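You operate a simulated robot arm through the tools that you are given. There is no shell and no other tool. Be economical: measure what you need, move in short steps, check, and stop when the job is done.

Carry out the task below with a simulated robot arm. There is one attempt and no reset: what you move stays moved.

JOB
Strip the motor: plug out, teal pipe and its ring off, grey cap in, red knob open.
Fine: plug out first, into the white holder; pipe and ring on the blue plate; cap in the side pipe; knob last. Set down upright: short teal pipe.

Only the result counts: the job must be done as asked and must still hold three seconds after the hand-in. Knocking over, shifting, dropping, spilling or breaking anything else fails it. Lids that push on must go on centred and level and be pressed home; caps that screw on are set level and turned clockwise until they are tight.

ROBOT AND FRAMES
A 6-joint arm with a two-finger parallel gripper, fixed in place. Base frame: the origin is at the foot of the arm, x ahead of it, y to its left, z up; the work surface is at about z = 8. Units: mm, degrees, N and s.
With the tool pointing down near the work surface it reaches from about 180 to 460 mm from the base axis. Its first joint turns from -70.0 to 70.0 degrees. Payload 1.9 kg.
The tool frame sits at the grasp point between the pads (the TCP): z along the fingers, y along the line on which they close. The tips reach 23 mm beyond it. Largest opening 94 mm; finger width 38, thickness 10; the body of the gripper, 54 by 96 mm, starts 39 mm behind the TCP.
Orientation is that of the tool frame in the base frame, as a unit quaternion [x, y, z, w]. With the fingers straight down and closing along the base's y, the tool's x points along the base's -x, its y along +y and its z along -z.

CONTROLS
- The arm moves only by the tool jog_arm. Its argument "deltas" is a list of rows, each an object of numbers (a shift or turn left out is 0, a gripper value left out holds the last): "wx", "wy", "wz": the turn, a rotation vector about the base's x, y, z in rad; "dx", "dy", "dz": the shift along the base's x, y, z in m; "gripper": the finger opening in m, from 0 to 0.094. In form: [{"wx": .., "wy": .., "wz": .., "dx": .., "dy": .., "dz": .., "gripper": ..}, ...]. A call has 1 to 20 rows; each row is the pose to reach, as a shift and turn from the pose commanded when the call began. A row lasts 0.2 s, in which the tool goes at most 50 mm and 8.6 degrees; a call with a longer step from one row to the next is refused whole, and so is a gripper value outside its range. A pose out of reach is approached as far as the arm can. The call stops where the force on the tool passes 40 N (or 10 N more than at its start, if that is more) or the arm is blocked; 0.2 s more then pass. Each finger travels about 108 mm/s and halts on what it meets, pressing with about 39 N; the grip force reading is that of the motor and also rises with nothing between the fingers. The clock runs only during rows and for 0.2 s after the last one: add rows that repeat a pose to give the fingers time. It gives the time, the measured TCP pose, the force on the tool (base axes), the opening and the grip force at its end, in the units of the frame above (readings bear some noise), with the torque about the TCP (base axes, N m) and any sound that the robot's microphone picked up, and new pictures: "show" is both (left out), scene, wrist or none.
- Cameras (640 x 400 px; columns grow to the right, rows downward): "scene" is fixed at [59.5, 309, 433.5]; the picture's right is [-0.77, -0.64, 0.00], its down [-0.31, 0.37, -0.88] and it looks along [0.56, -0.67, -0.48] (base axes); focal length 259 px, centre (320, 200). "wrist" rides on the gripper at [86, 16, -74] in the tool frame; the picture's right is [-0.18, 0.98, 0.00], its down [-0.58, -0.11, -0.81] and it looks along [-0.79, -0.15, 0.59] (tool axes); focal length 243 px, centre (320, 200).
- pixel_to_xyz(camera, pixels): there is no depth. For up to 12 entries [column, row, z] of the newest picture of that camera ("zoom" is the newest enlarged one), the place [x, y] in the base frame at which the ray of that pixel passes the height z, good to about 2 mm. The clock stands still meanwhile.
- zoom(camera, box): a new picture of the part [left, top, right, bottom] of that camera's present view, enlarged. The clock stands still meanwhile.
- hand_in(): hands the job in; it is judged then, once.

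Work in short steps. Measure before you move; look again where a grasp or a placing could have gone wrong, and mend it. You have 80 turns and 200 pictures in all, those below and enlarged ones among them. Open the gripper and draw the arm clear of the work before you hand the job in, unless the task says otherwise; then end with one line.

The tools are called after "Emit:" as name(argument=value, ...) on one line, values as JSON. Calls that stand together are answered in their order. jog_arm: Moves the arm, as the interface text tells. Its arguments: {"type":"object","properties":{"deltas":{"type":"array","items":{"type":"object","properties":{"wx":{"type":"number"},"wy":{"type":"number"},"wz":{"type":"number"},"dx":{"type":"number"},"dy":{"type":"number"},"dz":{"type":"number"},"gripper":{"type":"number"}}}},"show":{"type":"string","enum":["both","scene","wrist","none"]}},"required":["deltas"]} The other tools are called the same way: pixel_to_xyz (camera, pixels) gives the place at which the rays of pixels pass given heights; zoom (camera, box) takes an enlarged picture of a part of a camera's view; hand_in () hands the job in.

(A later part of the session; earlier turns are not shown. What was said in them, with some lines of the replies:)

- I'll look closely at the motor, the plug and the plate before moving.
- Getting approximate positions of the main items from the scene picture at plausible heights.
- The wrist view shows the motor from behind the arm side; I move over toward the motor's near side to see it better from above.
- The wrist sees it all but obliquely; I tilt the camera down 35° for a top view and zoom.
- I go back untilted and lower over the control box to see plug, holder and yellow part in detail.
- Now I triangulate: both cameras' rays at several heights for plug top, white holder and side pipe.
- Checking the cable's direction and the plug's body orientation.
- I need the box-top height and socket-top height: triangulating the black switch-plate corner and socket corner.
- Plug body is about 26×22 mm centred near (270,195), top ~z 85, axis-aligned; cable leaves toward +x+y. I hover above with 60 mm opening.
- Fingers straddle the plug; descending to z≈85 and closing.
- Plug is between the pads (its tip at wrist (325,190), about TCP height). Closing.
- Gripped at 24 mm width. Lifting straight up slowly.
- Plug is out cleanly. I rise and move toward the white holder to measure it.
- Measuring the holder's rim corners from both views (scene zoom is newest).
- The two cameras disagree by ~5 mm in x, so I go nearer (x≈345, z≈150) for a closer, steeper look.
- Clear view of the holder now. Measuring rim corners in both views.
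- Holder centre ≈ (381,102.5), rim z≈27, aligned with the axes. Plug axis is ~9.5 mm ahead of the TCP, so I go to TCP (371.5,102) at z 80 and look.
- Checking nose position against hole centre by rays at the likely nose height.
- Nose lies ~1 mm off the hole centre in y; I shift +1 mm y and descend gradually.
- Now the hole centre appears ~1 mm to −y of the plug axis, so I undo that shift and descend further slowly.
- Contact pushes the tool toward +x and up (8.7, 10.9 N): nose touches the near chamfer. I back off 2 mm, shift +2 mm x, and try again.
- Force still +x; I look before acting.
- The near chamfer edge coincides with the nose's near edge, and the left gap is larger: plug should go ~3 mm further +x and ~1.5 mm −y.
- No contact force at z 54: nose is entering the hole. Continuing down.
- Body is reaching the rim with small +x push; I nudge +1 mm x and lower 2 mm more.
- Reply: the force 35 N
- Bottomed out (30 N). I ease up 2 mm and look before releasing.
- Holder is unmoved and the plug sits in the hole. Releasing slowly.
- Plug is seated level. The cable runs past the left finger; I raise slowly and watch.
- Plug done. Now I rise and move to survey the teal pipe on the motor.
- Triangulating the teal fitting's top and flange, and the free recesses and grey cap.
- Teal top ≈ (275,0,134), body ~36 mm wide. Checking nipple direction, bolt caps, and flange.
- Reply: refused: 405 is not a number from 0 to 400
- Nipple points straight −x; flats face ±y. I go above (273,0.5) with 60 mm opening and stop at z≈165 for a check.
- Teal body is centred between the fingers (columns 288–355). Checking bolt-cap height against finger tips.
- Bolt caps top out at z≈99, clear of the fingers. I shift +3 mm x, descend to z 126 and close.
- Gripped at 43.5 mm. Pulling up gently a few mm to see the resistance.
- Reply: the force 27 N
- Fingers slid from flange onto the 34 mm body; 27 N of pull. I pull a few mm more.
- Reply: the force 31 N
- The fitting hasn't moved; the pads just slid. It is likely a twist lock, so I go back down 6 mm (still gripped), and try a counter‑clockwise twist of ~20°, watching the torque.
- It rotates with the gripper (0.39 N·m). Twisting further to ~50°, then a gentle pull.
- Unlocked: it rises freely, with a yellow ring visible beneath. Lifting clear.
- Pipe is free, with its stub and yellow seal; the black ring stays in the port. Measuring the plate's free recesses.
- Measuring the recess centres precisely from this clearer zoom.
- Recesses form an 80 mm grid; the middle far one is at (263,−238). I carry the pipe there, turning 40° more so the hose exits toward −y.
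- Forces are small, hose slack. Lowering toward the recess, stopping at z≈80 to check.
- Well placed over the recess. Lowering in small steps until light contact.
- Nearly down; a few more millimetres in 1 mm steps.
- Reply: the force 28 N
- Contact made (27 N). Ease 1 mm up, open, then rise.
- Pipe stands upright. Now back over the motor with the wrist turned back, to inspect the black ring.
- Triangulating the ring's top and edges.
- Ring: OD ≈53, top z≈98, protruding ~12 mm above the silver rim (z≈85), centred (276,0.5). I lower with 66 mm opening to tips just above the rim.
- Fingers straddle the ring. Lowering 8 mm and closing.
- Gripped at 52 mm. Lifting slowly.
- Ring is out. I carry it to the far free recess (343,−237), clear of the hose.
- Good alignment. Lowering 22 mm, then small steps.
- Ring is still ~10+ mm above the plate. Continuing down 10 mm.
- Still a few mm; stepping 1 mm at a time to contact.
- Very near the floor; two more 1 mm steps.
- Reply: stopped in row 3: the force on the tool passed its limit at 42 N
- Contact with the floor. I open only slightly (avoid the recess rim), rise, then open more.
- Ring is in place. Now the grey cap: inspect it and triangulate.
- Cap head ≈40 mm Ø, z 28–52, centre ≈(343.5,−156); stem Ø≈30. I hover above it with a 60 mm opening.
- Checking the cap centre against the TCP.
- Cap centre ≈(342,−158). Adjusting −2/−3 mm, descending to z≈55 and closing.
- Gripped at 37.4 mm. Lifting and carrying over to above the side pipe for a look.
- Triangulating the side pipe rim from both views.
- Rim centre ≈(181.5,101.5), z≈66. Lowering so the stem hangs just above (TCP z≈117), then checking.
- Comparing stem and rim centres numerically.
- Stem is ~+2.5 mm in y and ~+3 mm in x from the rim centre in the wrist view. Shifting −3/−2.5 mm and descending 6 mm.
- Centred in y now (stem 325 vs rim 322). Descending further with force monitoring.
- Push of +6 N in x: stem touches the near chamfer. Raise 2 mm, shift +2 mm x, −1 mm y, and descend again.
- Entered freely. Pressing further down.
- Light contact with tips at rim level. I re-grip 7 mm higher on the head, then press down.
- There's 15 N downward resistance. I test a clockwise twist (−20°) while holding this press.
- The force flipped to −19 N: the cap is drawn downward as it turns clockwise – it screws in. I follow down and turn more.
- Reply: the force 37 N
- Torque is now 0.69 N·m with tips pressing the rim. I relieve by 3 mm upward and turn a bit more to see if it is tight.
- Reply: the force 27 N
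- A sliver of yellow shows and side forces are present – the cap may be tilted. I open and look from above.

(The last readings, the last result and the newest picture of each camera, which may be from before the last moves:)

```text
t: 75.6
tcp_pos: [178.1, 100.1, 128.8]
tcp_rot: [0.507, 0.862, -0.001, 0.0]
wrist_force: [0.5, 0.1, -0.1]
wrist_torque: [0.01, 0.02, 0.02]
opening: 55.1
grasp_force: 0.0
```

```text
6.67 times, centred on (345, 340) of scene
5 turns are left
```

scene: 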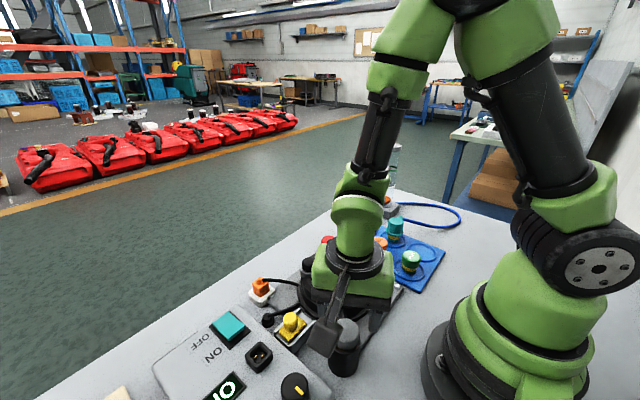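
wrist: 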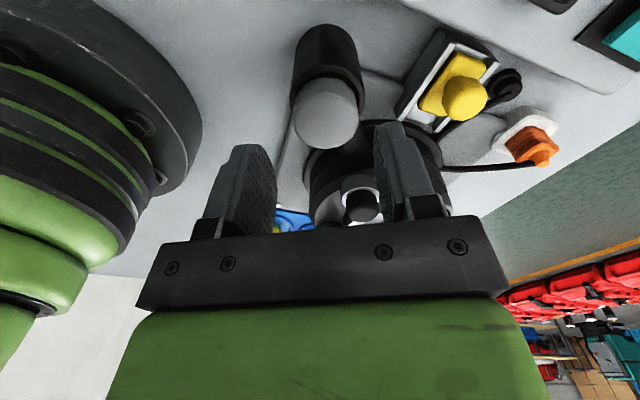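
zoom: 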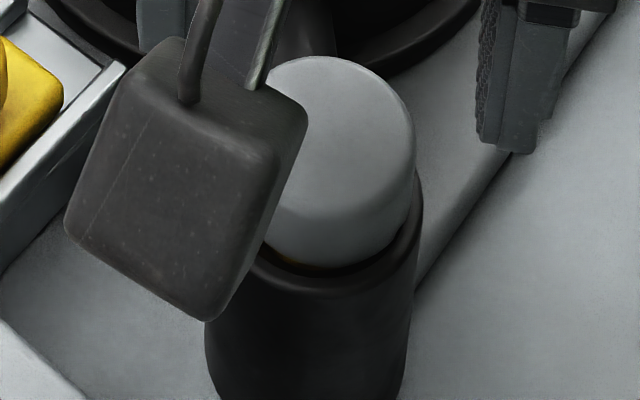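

Cap is in the bore but slightly tilted. I press it level from the top with closed fingers, then unwind the wrist, re-grip the head and turn clockwise until tight with a light downward bias.

Emit:
jog_arm(deltas=[{"gripper": 0.03}, {"gripper": 0.0, "dx": 0.001, "dy": 0.001}, {"gripper": 0.0, "dx": 0.001, "dy": 0.001}, {"dx": 0.001, "dy": 0.001, "dz": -0.008}, {"dx": 0.001, "dy": 0.001, "dz": -0.012}, {"dx": 0.001, "dy": 0.001, "dz": -0.014}, {"dx": 0.001, "dy": 0.001, "dz": -0.016}, {"dx": 0.001, "dy": 0.001, "dz": -0.018}, {"dx": 0.001, "dy": 0.001, "dz": -0.02}, {"dx": 0.001, "dy": 0.001, "dz": -0.022}, {"dx": 0.001, "dy": 0.001, "dz": -0.024}], show="none")

Emit:
jog_arm(deltas=[{"dz": 0.015}, {"dz": 0.015, "gripper": 0.055, "wz": 0.13}, {"dz": 0.015, "wz": 0.26}, {"dz": 0.015, "wz": 0.39}, {"dz": 0.015, "wz": 0.52}, {"dz": 0.015, "wz": 0.65}, {"dz": 0.015, "wz": 0.78}, {"dz": 0.015, "wz": 0.91}, {"dz": 0.015, "wz": 1.04}, {"dz": 0.0, "wz": 1.04}, {"dz": -0.013, "wz": 1.04}, {"dz": -0.013, "wz": 1.04, "gripper": 0.045}, {"dz": -0.013, "wz": 1.04, "gripper": 0.03}, {"dz": -0.013, "wz": 1.04, "gripper": 0.03}, {"dz": -0.013, "wz": 1.04, "gripper": 0.03}], show="none")

Emit:
jog_arm(deltas=[{"dz": -0.001}, {"dz": -0.0015, "wz": -0.12}, {"dz": -0.0015, "wz": -0.24}, {"dz": -0.002, "wz": -0.36}, {"dz": -0.002, "wz": -0.48}, {"dz": -0.002, "wz": -0.6}, {"dz": -0.002, "wz": -0.72}, {"dz": -0.002, "wz": -0.84}, {"dz": -0.002, "wz": -0.96}, {"dz": -0.002, "wz": -1.08}], show="both")

Emit:
zoom(camera="scene", box=[310, 310, 380, 370])

Emit:
zoom(camera="scene", box=[305, 215, 355, 255])

```text
t: 78.0
tcp_pos: [180.2, 100.3, 106.7]
tcp_rot: [0.508, 0.861, 0.0, 0.0]
wrist_force: [-0.1, 0.4, -0.3]
wrist_torque: [0.03, -0.01, 0.01]
opening: 0.0
grasp_force: 39.2
```

```text
t: 81.2
tcp_pos: [181.9, 100.8, 93.1]
tcp_rot: [0.011, 1.0, 0.0, 0.0]
wrist_force: [2.7, -0.3, -7.7]
wrist_torque: [0.28, 0.11, 0.02]
opening: 37.9
grasp_force: 38.7
```

```text
t: 83.4
tcp_pos: [182.7, 101.9, 90.5]
tcp_rot: [0.525, 0.851, 0.001, 0.001]
wrist_force: [15.0, 8.4, 3.5]
wrist_torque: [0.27, -0.53, 0.08]
opening: 37.1
grasp_force: 39.0
```

scene: 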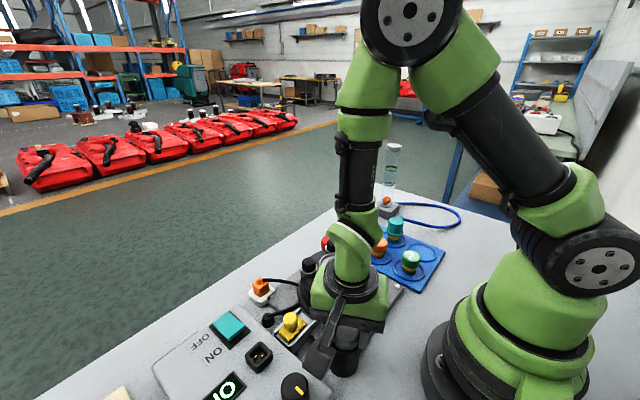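
wrist: 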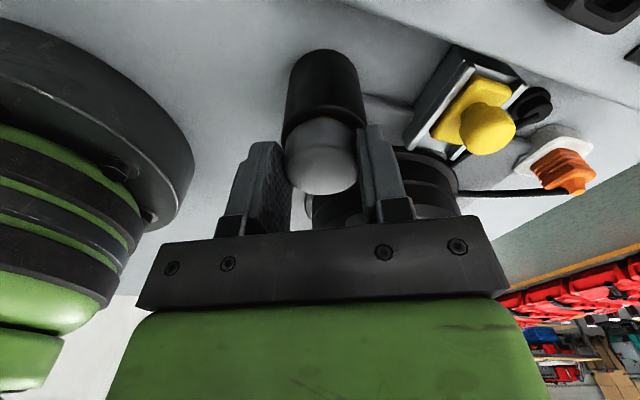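

```text
6.67 times, centred on (345, 340) of scene
```

zoom: 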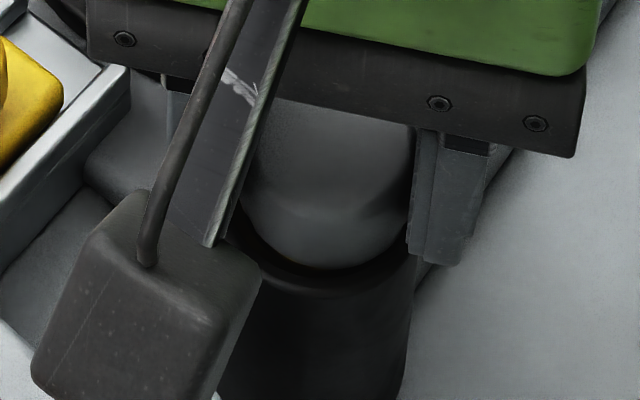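

```text
10.00 times, centred on (330, 235) of scene
4 turns are left
```

zoom: 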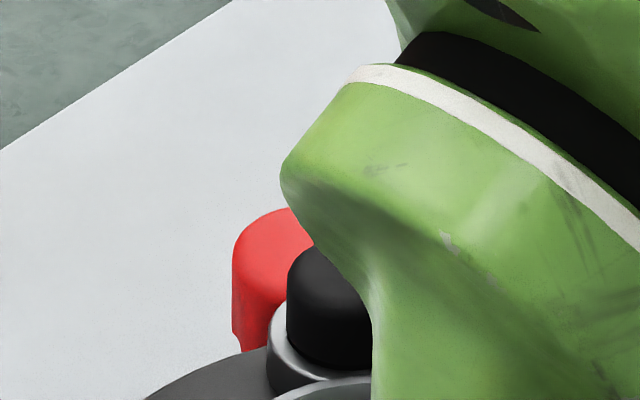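

No contact down to tips z≈84, so the cap sits deep, torque is small. I press its top with closed fingers to the force limit, then move to hover over the red knob.

Emit:
jog_arm(deltas=[{"gripper": 0.05}, {"gripper": 0.055}, {"dz": 0.015}, {"dz": 0.03}, {"dz": 0.03, "gripper": 0.02, "dx": -0.001}, {"dz": 0.03, "gripper": 0.0, "dx": -0.001}, {"dz": 0.03, "gripper": 0.0, "dx": -0.001}, {"dz": 0.018, "dx": -0.001}, {"dz": 0.015, "dx": -0.001}, {"dz": 0.0125, "dx": -0.001}, {"dz": 0.01, "dx": -0.001}, {"dz": 0.0075, "dx": -0.001}, {"dz": 0.005, "dx": -0.001}, {"dz": 0.0025, "dx": -0.001}, {"dz": 0.0, "dx": -0.001}, {"dz": -0.0025, "dx": -0.001}, {"dz": -0.005, "dx": -0.001}], show="none")

Emit:
jog_arm(deltas=[{"dz": -0.002}, {"dz": -0.004}, {"dz": -0.006}, {"dz": -0.008}], show="none")

Emit:
jog_arm(deltas=[{"dz": 0.04}, {"dz": 0.08, "gripper": 0.06}, {"dz": 0.09, "dx": 0.025, "dy": -0.026}, {"dz": 0.09, "dx": 0.055, "dy": -0.057}, {"dz": 0.09, "dx": 0.085, "dy": -0.088}, {"dz": 0.09, "dx": 0.115, "dy": -0.119}, {"dz": 0.09, "dx": 0.145, "dy": -0.15}, {"dz": 0.08, "dx": 0.172, "dy": -0.18}, {"dz": 0.05, "dx": 0.172, "dy": -0.18}, {"dz": 0.02, "dx": 0.172, "dy": -0.18}, {"dz": 0.01, "dx": 0.172, "dy": -0.18}, {"dz": 0.01, "dx": 0.172, "dy": -0.18}], show="both")

Emit:
zoom(camera="scene", box=[310, 310, 380, 370])

Emit:
zoom(camera="scene", box=[295, 205, 375, 265])

Emit:
pixel_to_xyz(camera="scene", pixels=[[329, 239, 55], [329, 239, 60], [329, 239, 65]])

Emit:
zoom(camera="wrist", box=[220, 60, 420, 210])

```text
t: 85.6
tcp_pos: [181.1, 102.0, 104.0]
tcp_rot: [0.525, 0.851, 0.001, 0.001]
wrist_force: [-1.9, -3.7, 15.9]
wrist_torque: [-0.15, -0.01, 0.06]
opening: 0.3
grasp_force: 38.5
out of reach, approached as far as the arm can: row 3
stopped in row 10: the force on the tool passed its limit at 54 N (the readings are from after the stop); the commanded pose is now the measured one
```

```text
t: 85.9
tcp_pos: [181.2, 101.7, 104.3]
tcp_rot: [0.525, 0.851, 0.001, 0.001]
wrist_force: [-1.8, -4.0, 18.4]
wrist_torque: [-0.15, 0.04, 0.03]
opening: 0.0
grasp_force: 38.9
stopped in row 1: the force on the tool passed its limit at 55 N (the readings are from after the stop); the commanded pose is now the measured one
```

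```text
t: 88.5
tcp_pos: [353.2, -80.0, 115.1]
tcp_rot: [0.526, 0.851, 0.0, 0.001]
wrist_force: [0.5, -0.6, 0.3]
wrist_torque: [-0.03, 0.0, 0.01]
opening: 59.9
grasp_force: 0.0
```

scene: 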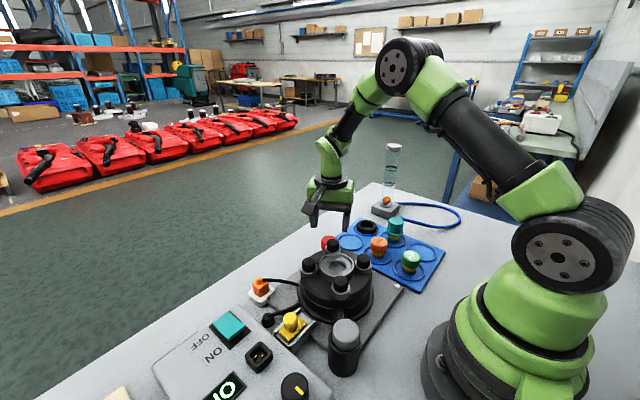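
wrist: 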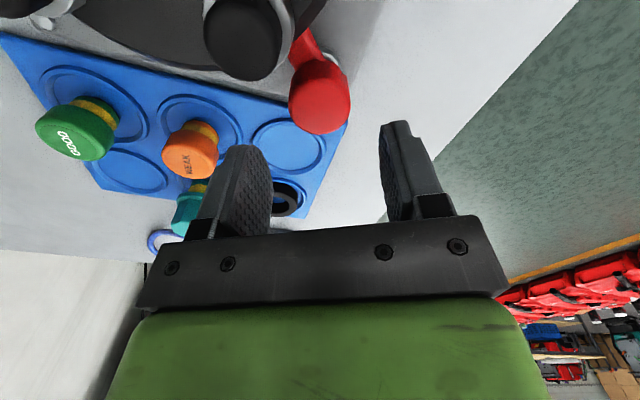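

```text
6.67 times, centred on (345, 340) of scene
```

zoom: 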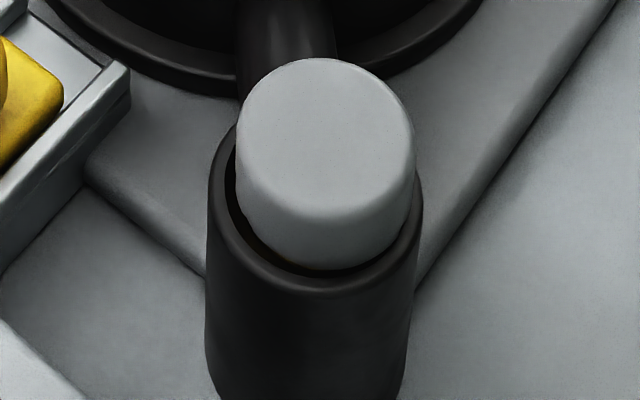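

```text
6.67 times, centred on (335, 235) of scene
```

zoom: 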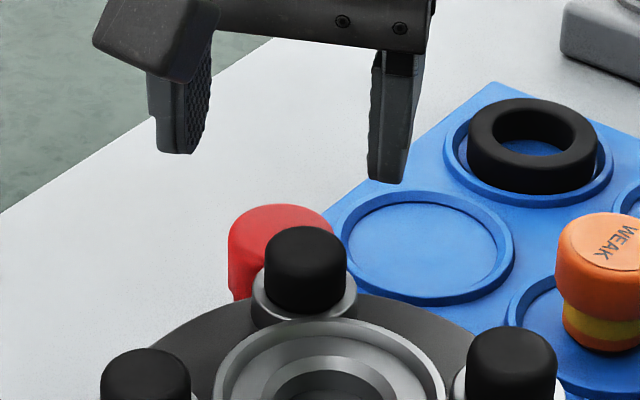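

```text
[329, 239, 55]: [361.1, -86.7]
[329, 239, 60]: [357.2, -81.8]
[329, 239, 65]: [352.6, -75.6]
```

```text
2.67 times, centred on (320, 135) of wrist
3 turns are left
```

zoom: 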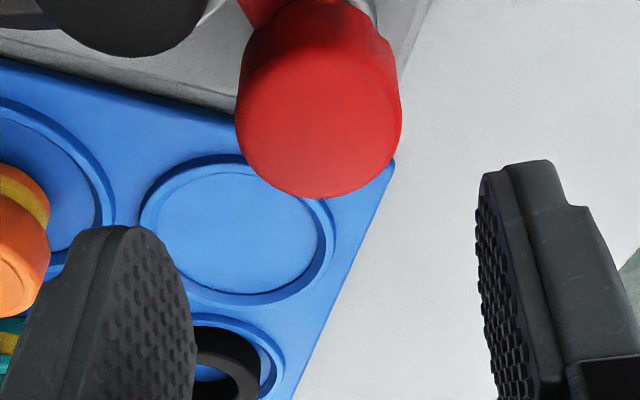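

The cap sits ~2 mm toward −x−y of the bore axis, and the side forces agree (bore axis ≈(184,103)). I first ray the red knob, then go back, re-grip the cap centred there, twist clockwise, press it from above, and return over the knob.

Emit:
pixel_to_xyz(camera="wrist", pixels=[[319, 107, 55], [319, 107, 60], [319, 107, 65], [289, 103, 60], [350, 103, 60], [305, 45, 40]])

Emit:
jog_arm(deltas=[{"dz": 0.035, "gripper": 0.055}, {"dz": 0.07}, {"dz": 0.08, "dx": -0.025, "dy": 0.026, "wz": 0.13}, {"dz": 0.08, "dx": -0.055, "dy": 0.057, "wz": 0.26}, {"dz": 0.08, "dx": -0.085, "dy": 0.09, "wz": 0.39}, {"dz": 0.08, "dx": -0.115, "dy": 0.122, "wz": 0.52}, {"dz": 0.08, "dx": -0.145, "dy": 0.155, "wz": 0.65}, {"dz": 0.07, "dx": -0.169, "dy": 0.182, "wz": 0.78}, {"dz": 0.04, "dx": -0.169, "dy": 0.182, "wz": 0.91}, {"dz": 0.01, "dx": -0.169, "dy": 0.182, "wz": 1.04}, {"dz": -0.01, "dx": -0.169, "dy": 0.182, "wz": 1.1}, {"dz": -0.02, "dx": -0.169, "dy": 0.182, "wz": 1.1}, {"dz": -0.023, "dx": -0.169, "dy": 0.182, "wz": 1.1}, {"dz": -0.023, "dx": -0.169, "dy": 0.182, "wz": 1.1, "gripper": 0.044}, {"dz": -0.023, "dx": -0.169, "dy": 0.182, "wz": 1.1, "gripper": 0.03}, {"dz": -0.023, "dx": -0.169, "dy": 0.182, "wz": 1.1, "gripper": 0.03}, {"dz": -0.023, "dx": -0.169, "dy": 0.182, "wz": 1.1, "gripper": 0.03}], show="none")

Emit:
jog_arm(deltas=[{"wz": -0.11}, {"wz": -0.22}, {"wz": -0.33}, {"wz": -0.44}, {"wz": -0.55}, {"wz": -0.66}, {"wz": -0.77}, {"wz": -0.88}, {"wz": -0.99}, {"wz": -1.1}], show="none")

Emit:
jog_arm(deltas=[{"gripper": 0.05}, {"gripper": 0.055}, {"dz": 0.015}, {"dz": 0.03}, {"dz": 0.03, "gripper": 0.02}, {"dz": 0.03, "gripper": 0.0}, {"dz": 0.03, "gripper": 0.0}, {"dz": 0.018}, {"dz": 0.016}, {"dz": 0.014}, {"dz": 0.012}, {"dz": 0.01}, {"dz": 0.008}, {"dz": 0.006}, {"dz": 0.004}], show="none")

Emit:
jog_arm(deltas=[{"dz": 0.04}, {"dz": 0.08, "gripper": 0.06}, {"dz": 0.09, "dx": 0.025, "dy": -0.026}, {"dz": 0.09, "dx": 0.055, "dy": -0.057}, {"dz": 0.09, "dx": 0.085, "dy": -0.088}, {"dz": 0.09, "dx": 0.115, "dy": -0.119}, {"dz": 0.09, "dx": 0.145, "dy": -0.15}, {"dz": 0.08, "dx": 0.169, "dy": -0.182}, {"dz": 0.05, "dx": 0.169, "dy": -0.182}, {"dz": 0.02, "dx": 0.169, "dy": -0.182}, {"dz": 0.011, "dx": 0.169, "dy": -0.182}, {"dz": 0.011, "dx": 0.169, "dy": -0.182}], show="wrist")

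Emit:
zoom(camera="scene", box=[310, 310, 380, 370])

```text
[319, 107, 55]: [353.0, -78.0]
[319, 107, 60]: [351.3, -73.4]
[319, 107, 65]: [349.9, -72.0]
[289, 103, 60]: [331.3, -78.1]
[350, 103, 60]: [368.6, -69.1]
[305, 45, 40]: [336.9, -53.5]
```

```text
t: 92.1
tcp_pos: [181.5, 101.8, 91.0]
tcp_rot: [0.003, 1.0, 0.001, -0.001]
wrist_force: [6.1, -32.9, -0.2]
wrist_torque: [-1.08, -0.18, 0.03]
opening: 37.9
grasp_force: 39.1
```

```text
t: 94.3
tcp_pos: [184.1, 103.6, 91.9]
tcp_rot: [0.526, 0.85, 0.002, 0.001]
wrist_force: [-2.9, -4.1, -1.1]
wrist_torque: [-0.11, 0.09, 0.02]
opening: 37.9
grasp_force: 39.2
```

```text
t: 96.7
tcp_pos: [184.8, 103.4, 105.1]
tcp_rot: [0.526, 0.851, 0.003, 0.001]
wrist_force: [-1.4, -2.5, 18.3]
wrist_torque: [-0.1, 0.04, 0.0]
opening: 0.2
grasp_force: 38.7
stopped in row 12: the force on the tool passed its limit at 56 N (the readings are from after the stop); the commanded pose is now the measured one
```

```text
t: 99.3
tcp_pos: [352.6, -76.3, 114.5]
tcp_rot: [0.526, 0.851, 0.003, 0.002]
wrist_force: [0.4, 0.2, 1.1]
wrist_torque: [0.02, 0.02, 0.0]
opening: 59.9
grasp_force: 0.1
```

wrist: 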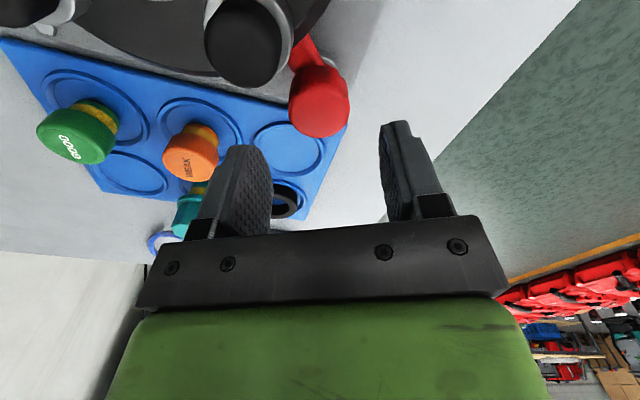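

```text
6.67 times, centred on (345, 340) of scene
2 turns are left
```

zoom: 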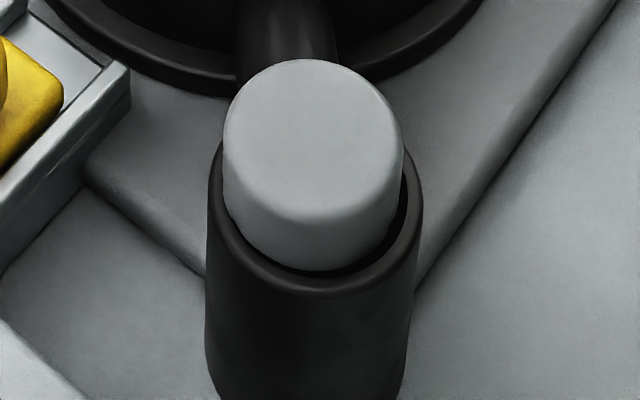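

Cap is now centred and pressed (56 N). Knob centre ≈(352,−76), top z≈62; TCP is right over it. I descend to z 66, grip, and turn counter‑clockwise in two stages, reading the torque.

Emit:
jog_arm(deltas=[{"dz": -0.02}, {"dz": -0.04}, {"dz": -0.0485}, {"dz": -0.0485}, {"dz": -0.0485, "gripper": 0.045}, {"dz": -0.0485, "gripper": 0.025}, {"dz": -0.0485, "gripper": 0.025}, {"dz": -0.0485, "gripper": 0.025}], show="both")

Emit:
jog_arm(deltas=[{"wz": 0.1}, {"wz": 0.2}, {"wz": 0.3}, {"wz": 0.4}], show="wrist")

Emit:
jog_arm(deltas=[{"wz": 0.13}, {"wz": 0.26}, {"wz": 0.39}, {"wz": 0.52}, {"wz": 0.65}, {"wz": 0.78}, {"wz": 0.91}, {"wz": 1.04}, {"wz": 1.17}], show="both")

Emit:
zoom(camera="scene", box=[295, 205, 375, 265])

Emit:
zoom(camera="wrist", box=[220, 40, 420, 210])

```text
t: 101.1
tcp_pos: [353.7, -77.9, 66.7]
tcp_rot: [0.526, 0.851, 0.001, 0.001]
wrist_force: [-5.5, -5.1, -0.4]
wrist_torque: [-0.46, 0.08, 0.14]
opening: 37.2
grasp_force: 45.0
```

scene: 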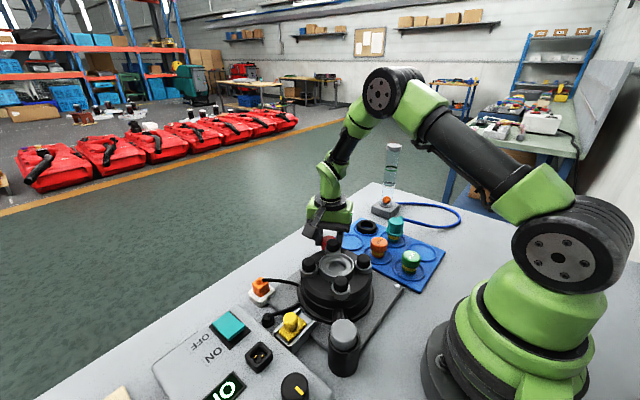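
wrist: 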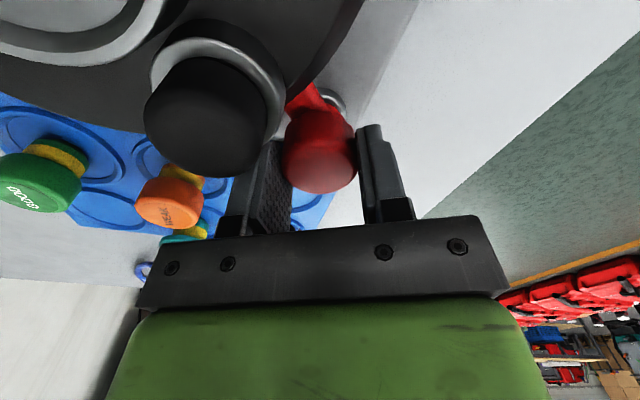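

```text
t: 102.1
tcp_pos: [353.2, -77.1, 65.9]
tcp_rot: [0.345, 0.938, 0.002, 0.0]
wrist_force: [4.5, 11.2, -15.4]
wrist_torque: [-0.09, 0.52, 0.01]
opening: 36.5
grasp_force: 45.4
```

wrist: 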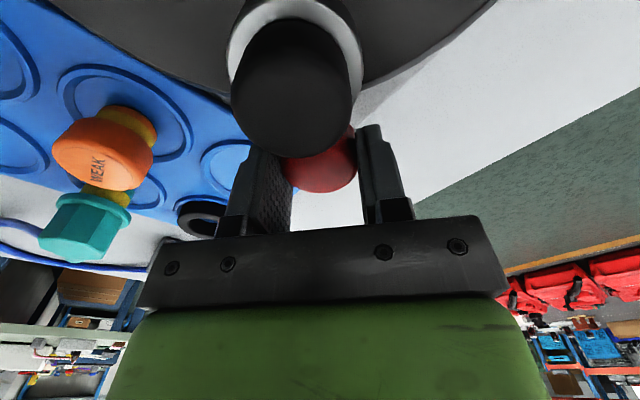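

```text
t: 102.9
tcp_pos: [353.7, -76.3, 65.9]
tcp_rot: [0.169, 0.986, 0.003, 0.001]
wrist_force: [4.4, 2.1, -2.1]
wrist_torque: [-0.26, 0.74, -0.02]
opening: 36.8
grasp_force: 44.8
stopped in row 4: the force on the tool passed its limit at 42 N (the readings are from after the stop); the commanded pose is now the measured one
```

scene: 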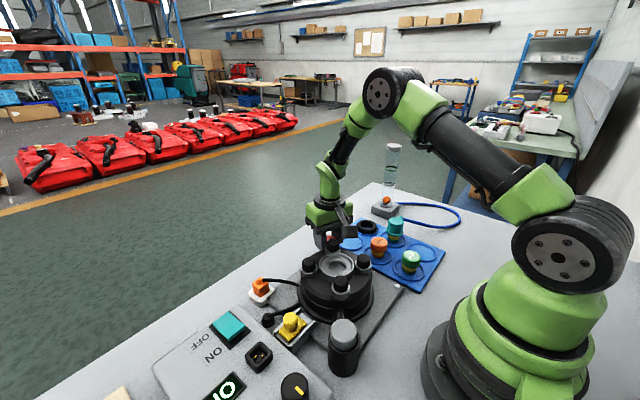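
wrist: 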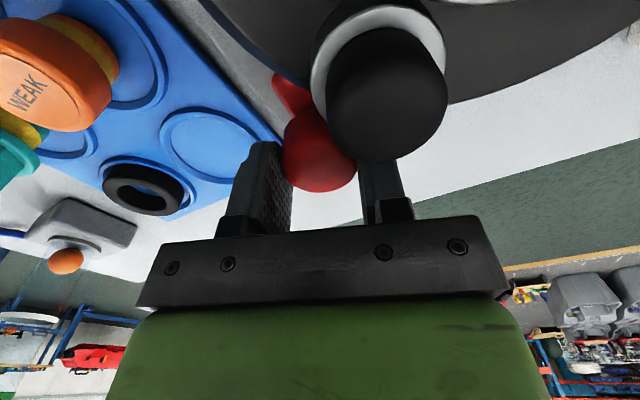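

```text
6.67 times, centred on (335, 235) of scene
```

zoom: 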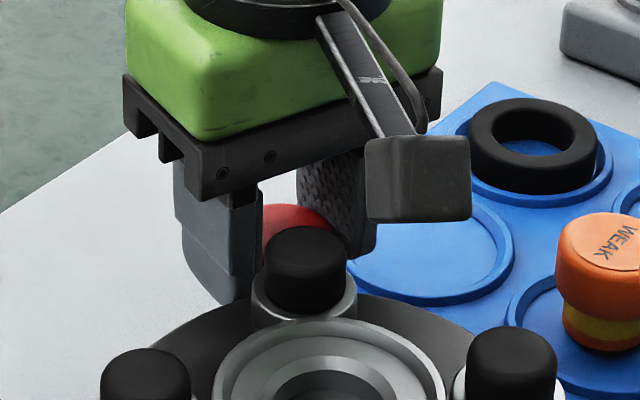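

```text
2.35 times, centred on (320, 125) of wrist
1 turns are left
```

zoom: 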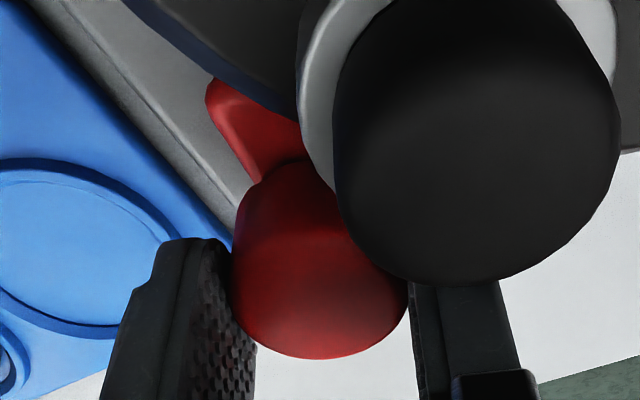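

The knob turns with the gripper (its arm swung ~45°) until a 42 N stop. I make two more counter‑clockwise tries to the stop, then release, rise, draw clear and hand in.

Emit:
jog_arm(deltas=[{"wz": 0.06}, {"wz": 0.14}, {"wz": 0.24}, {"wz": 0.34}, {"wz": 0.44}, {"wz": 0.54}, {"wz": 0.64}, {"wz": 0.74}, {"wz": 0.8}], show="none")

Emit:
jog_arm(deltas=[{"wz": 0.05}, {"wz": 0.1}, {"wz": 0.15}, {"wz": 0.2}], show="none")

Emit:
jog_arm(deltas=[{"gripper": 0.042}, {"gripper": 0.046}, {"gripper": 0.046}, {"dz": 0.01}, {"dz": 0.03}, {"dz": 0.06}, {"dz": 0.1}, {"dz": 0.14}, {"dz": 0.16, "dx": -0.03}, {"dz": 0.17, "dx": -0.06}, {"dz": 0.17, "dx": -0.09}, {"dz": 0.17, "dx": -0.09}], show="scene")

Emit:
hand_in()

```text
t: 105.0
tcp_pos: [353.1, -76.3, 66.5]
tcp_rot: [-0.223, 0.975, 0.006, -0.002]
wrist_force: [1.0, 2.9, -1.1]
wrist_torque: [-0.44, -0.15, -0.56]
opening: 37.7
grasp_force: 44.9
stopped in row 9: the force on the tool passed its limit at 42 N (the readings are from after the stop); the commanded pose is now the measured one
```

```text
t: 106.0
tcp_pos: [353.5, -76.4, 67.2]
tcp_rot: [-0.322, 0.947, 0.004, -0.001]
wrist_force: [1.9, -5.2, -2.4]
wrist_torque: [-0.5, -0.2, -0.08]
opening: 37.1
grasp_force: 45.1
```

```text
t: 108.6
tcp_pos: [263.0, -77.6, 236.9]
tcp_rot: [-0.321, 0.947, 0.005, -0.002]
wrist_force: [-0.1, -0.3, -0.1]
wrist_torque: [0.0, 0.02, 0.0]
opening: 45.9
grasp_force: 0.1
```

scene: 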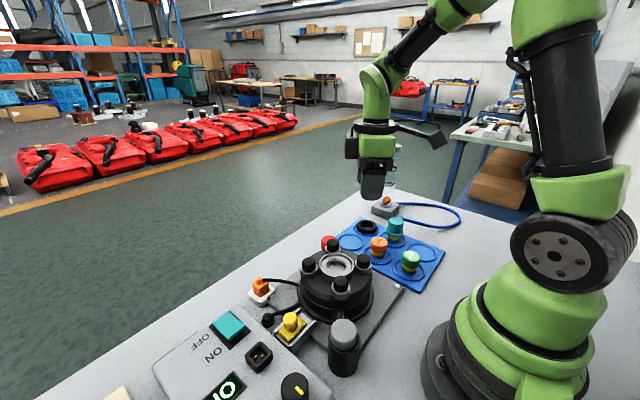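

```text
The job is handed in.
```

I've handed the job in: the plug is in the white holder, the teal pipe stands upright on the blue plate with its ring, the grey cap is in the side pipe, and the red knob was turned last. Two things are unconfirmed: whether the cap is fully home, though it was pressed to about 56 N, and whether the knob is fully open. I turned the gripper about 100° counter-clockwise on the knob, assuming that direction opens it; I confirmed the knob moving only for the first 45°.
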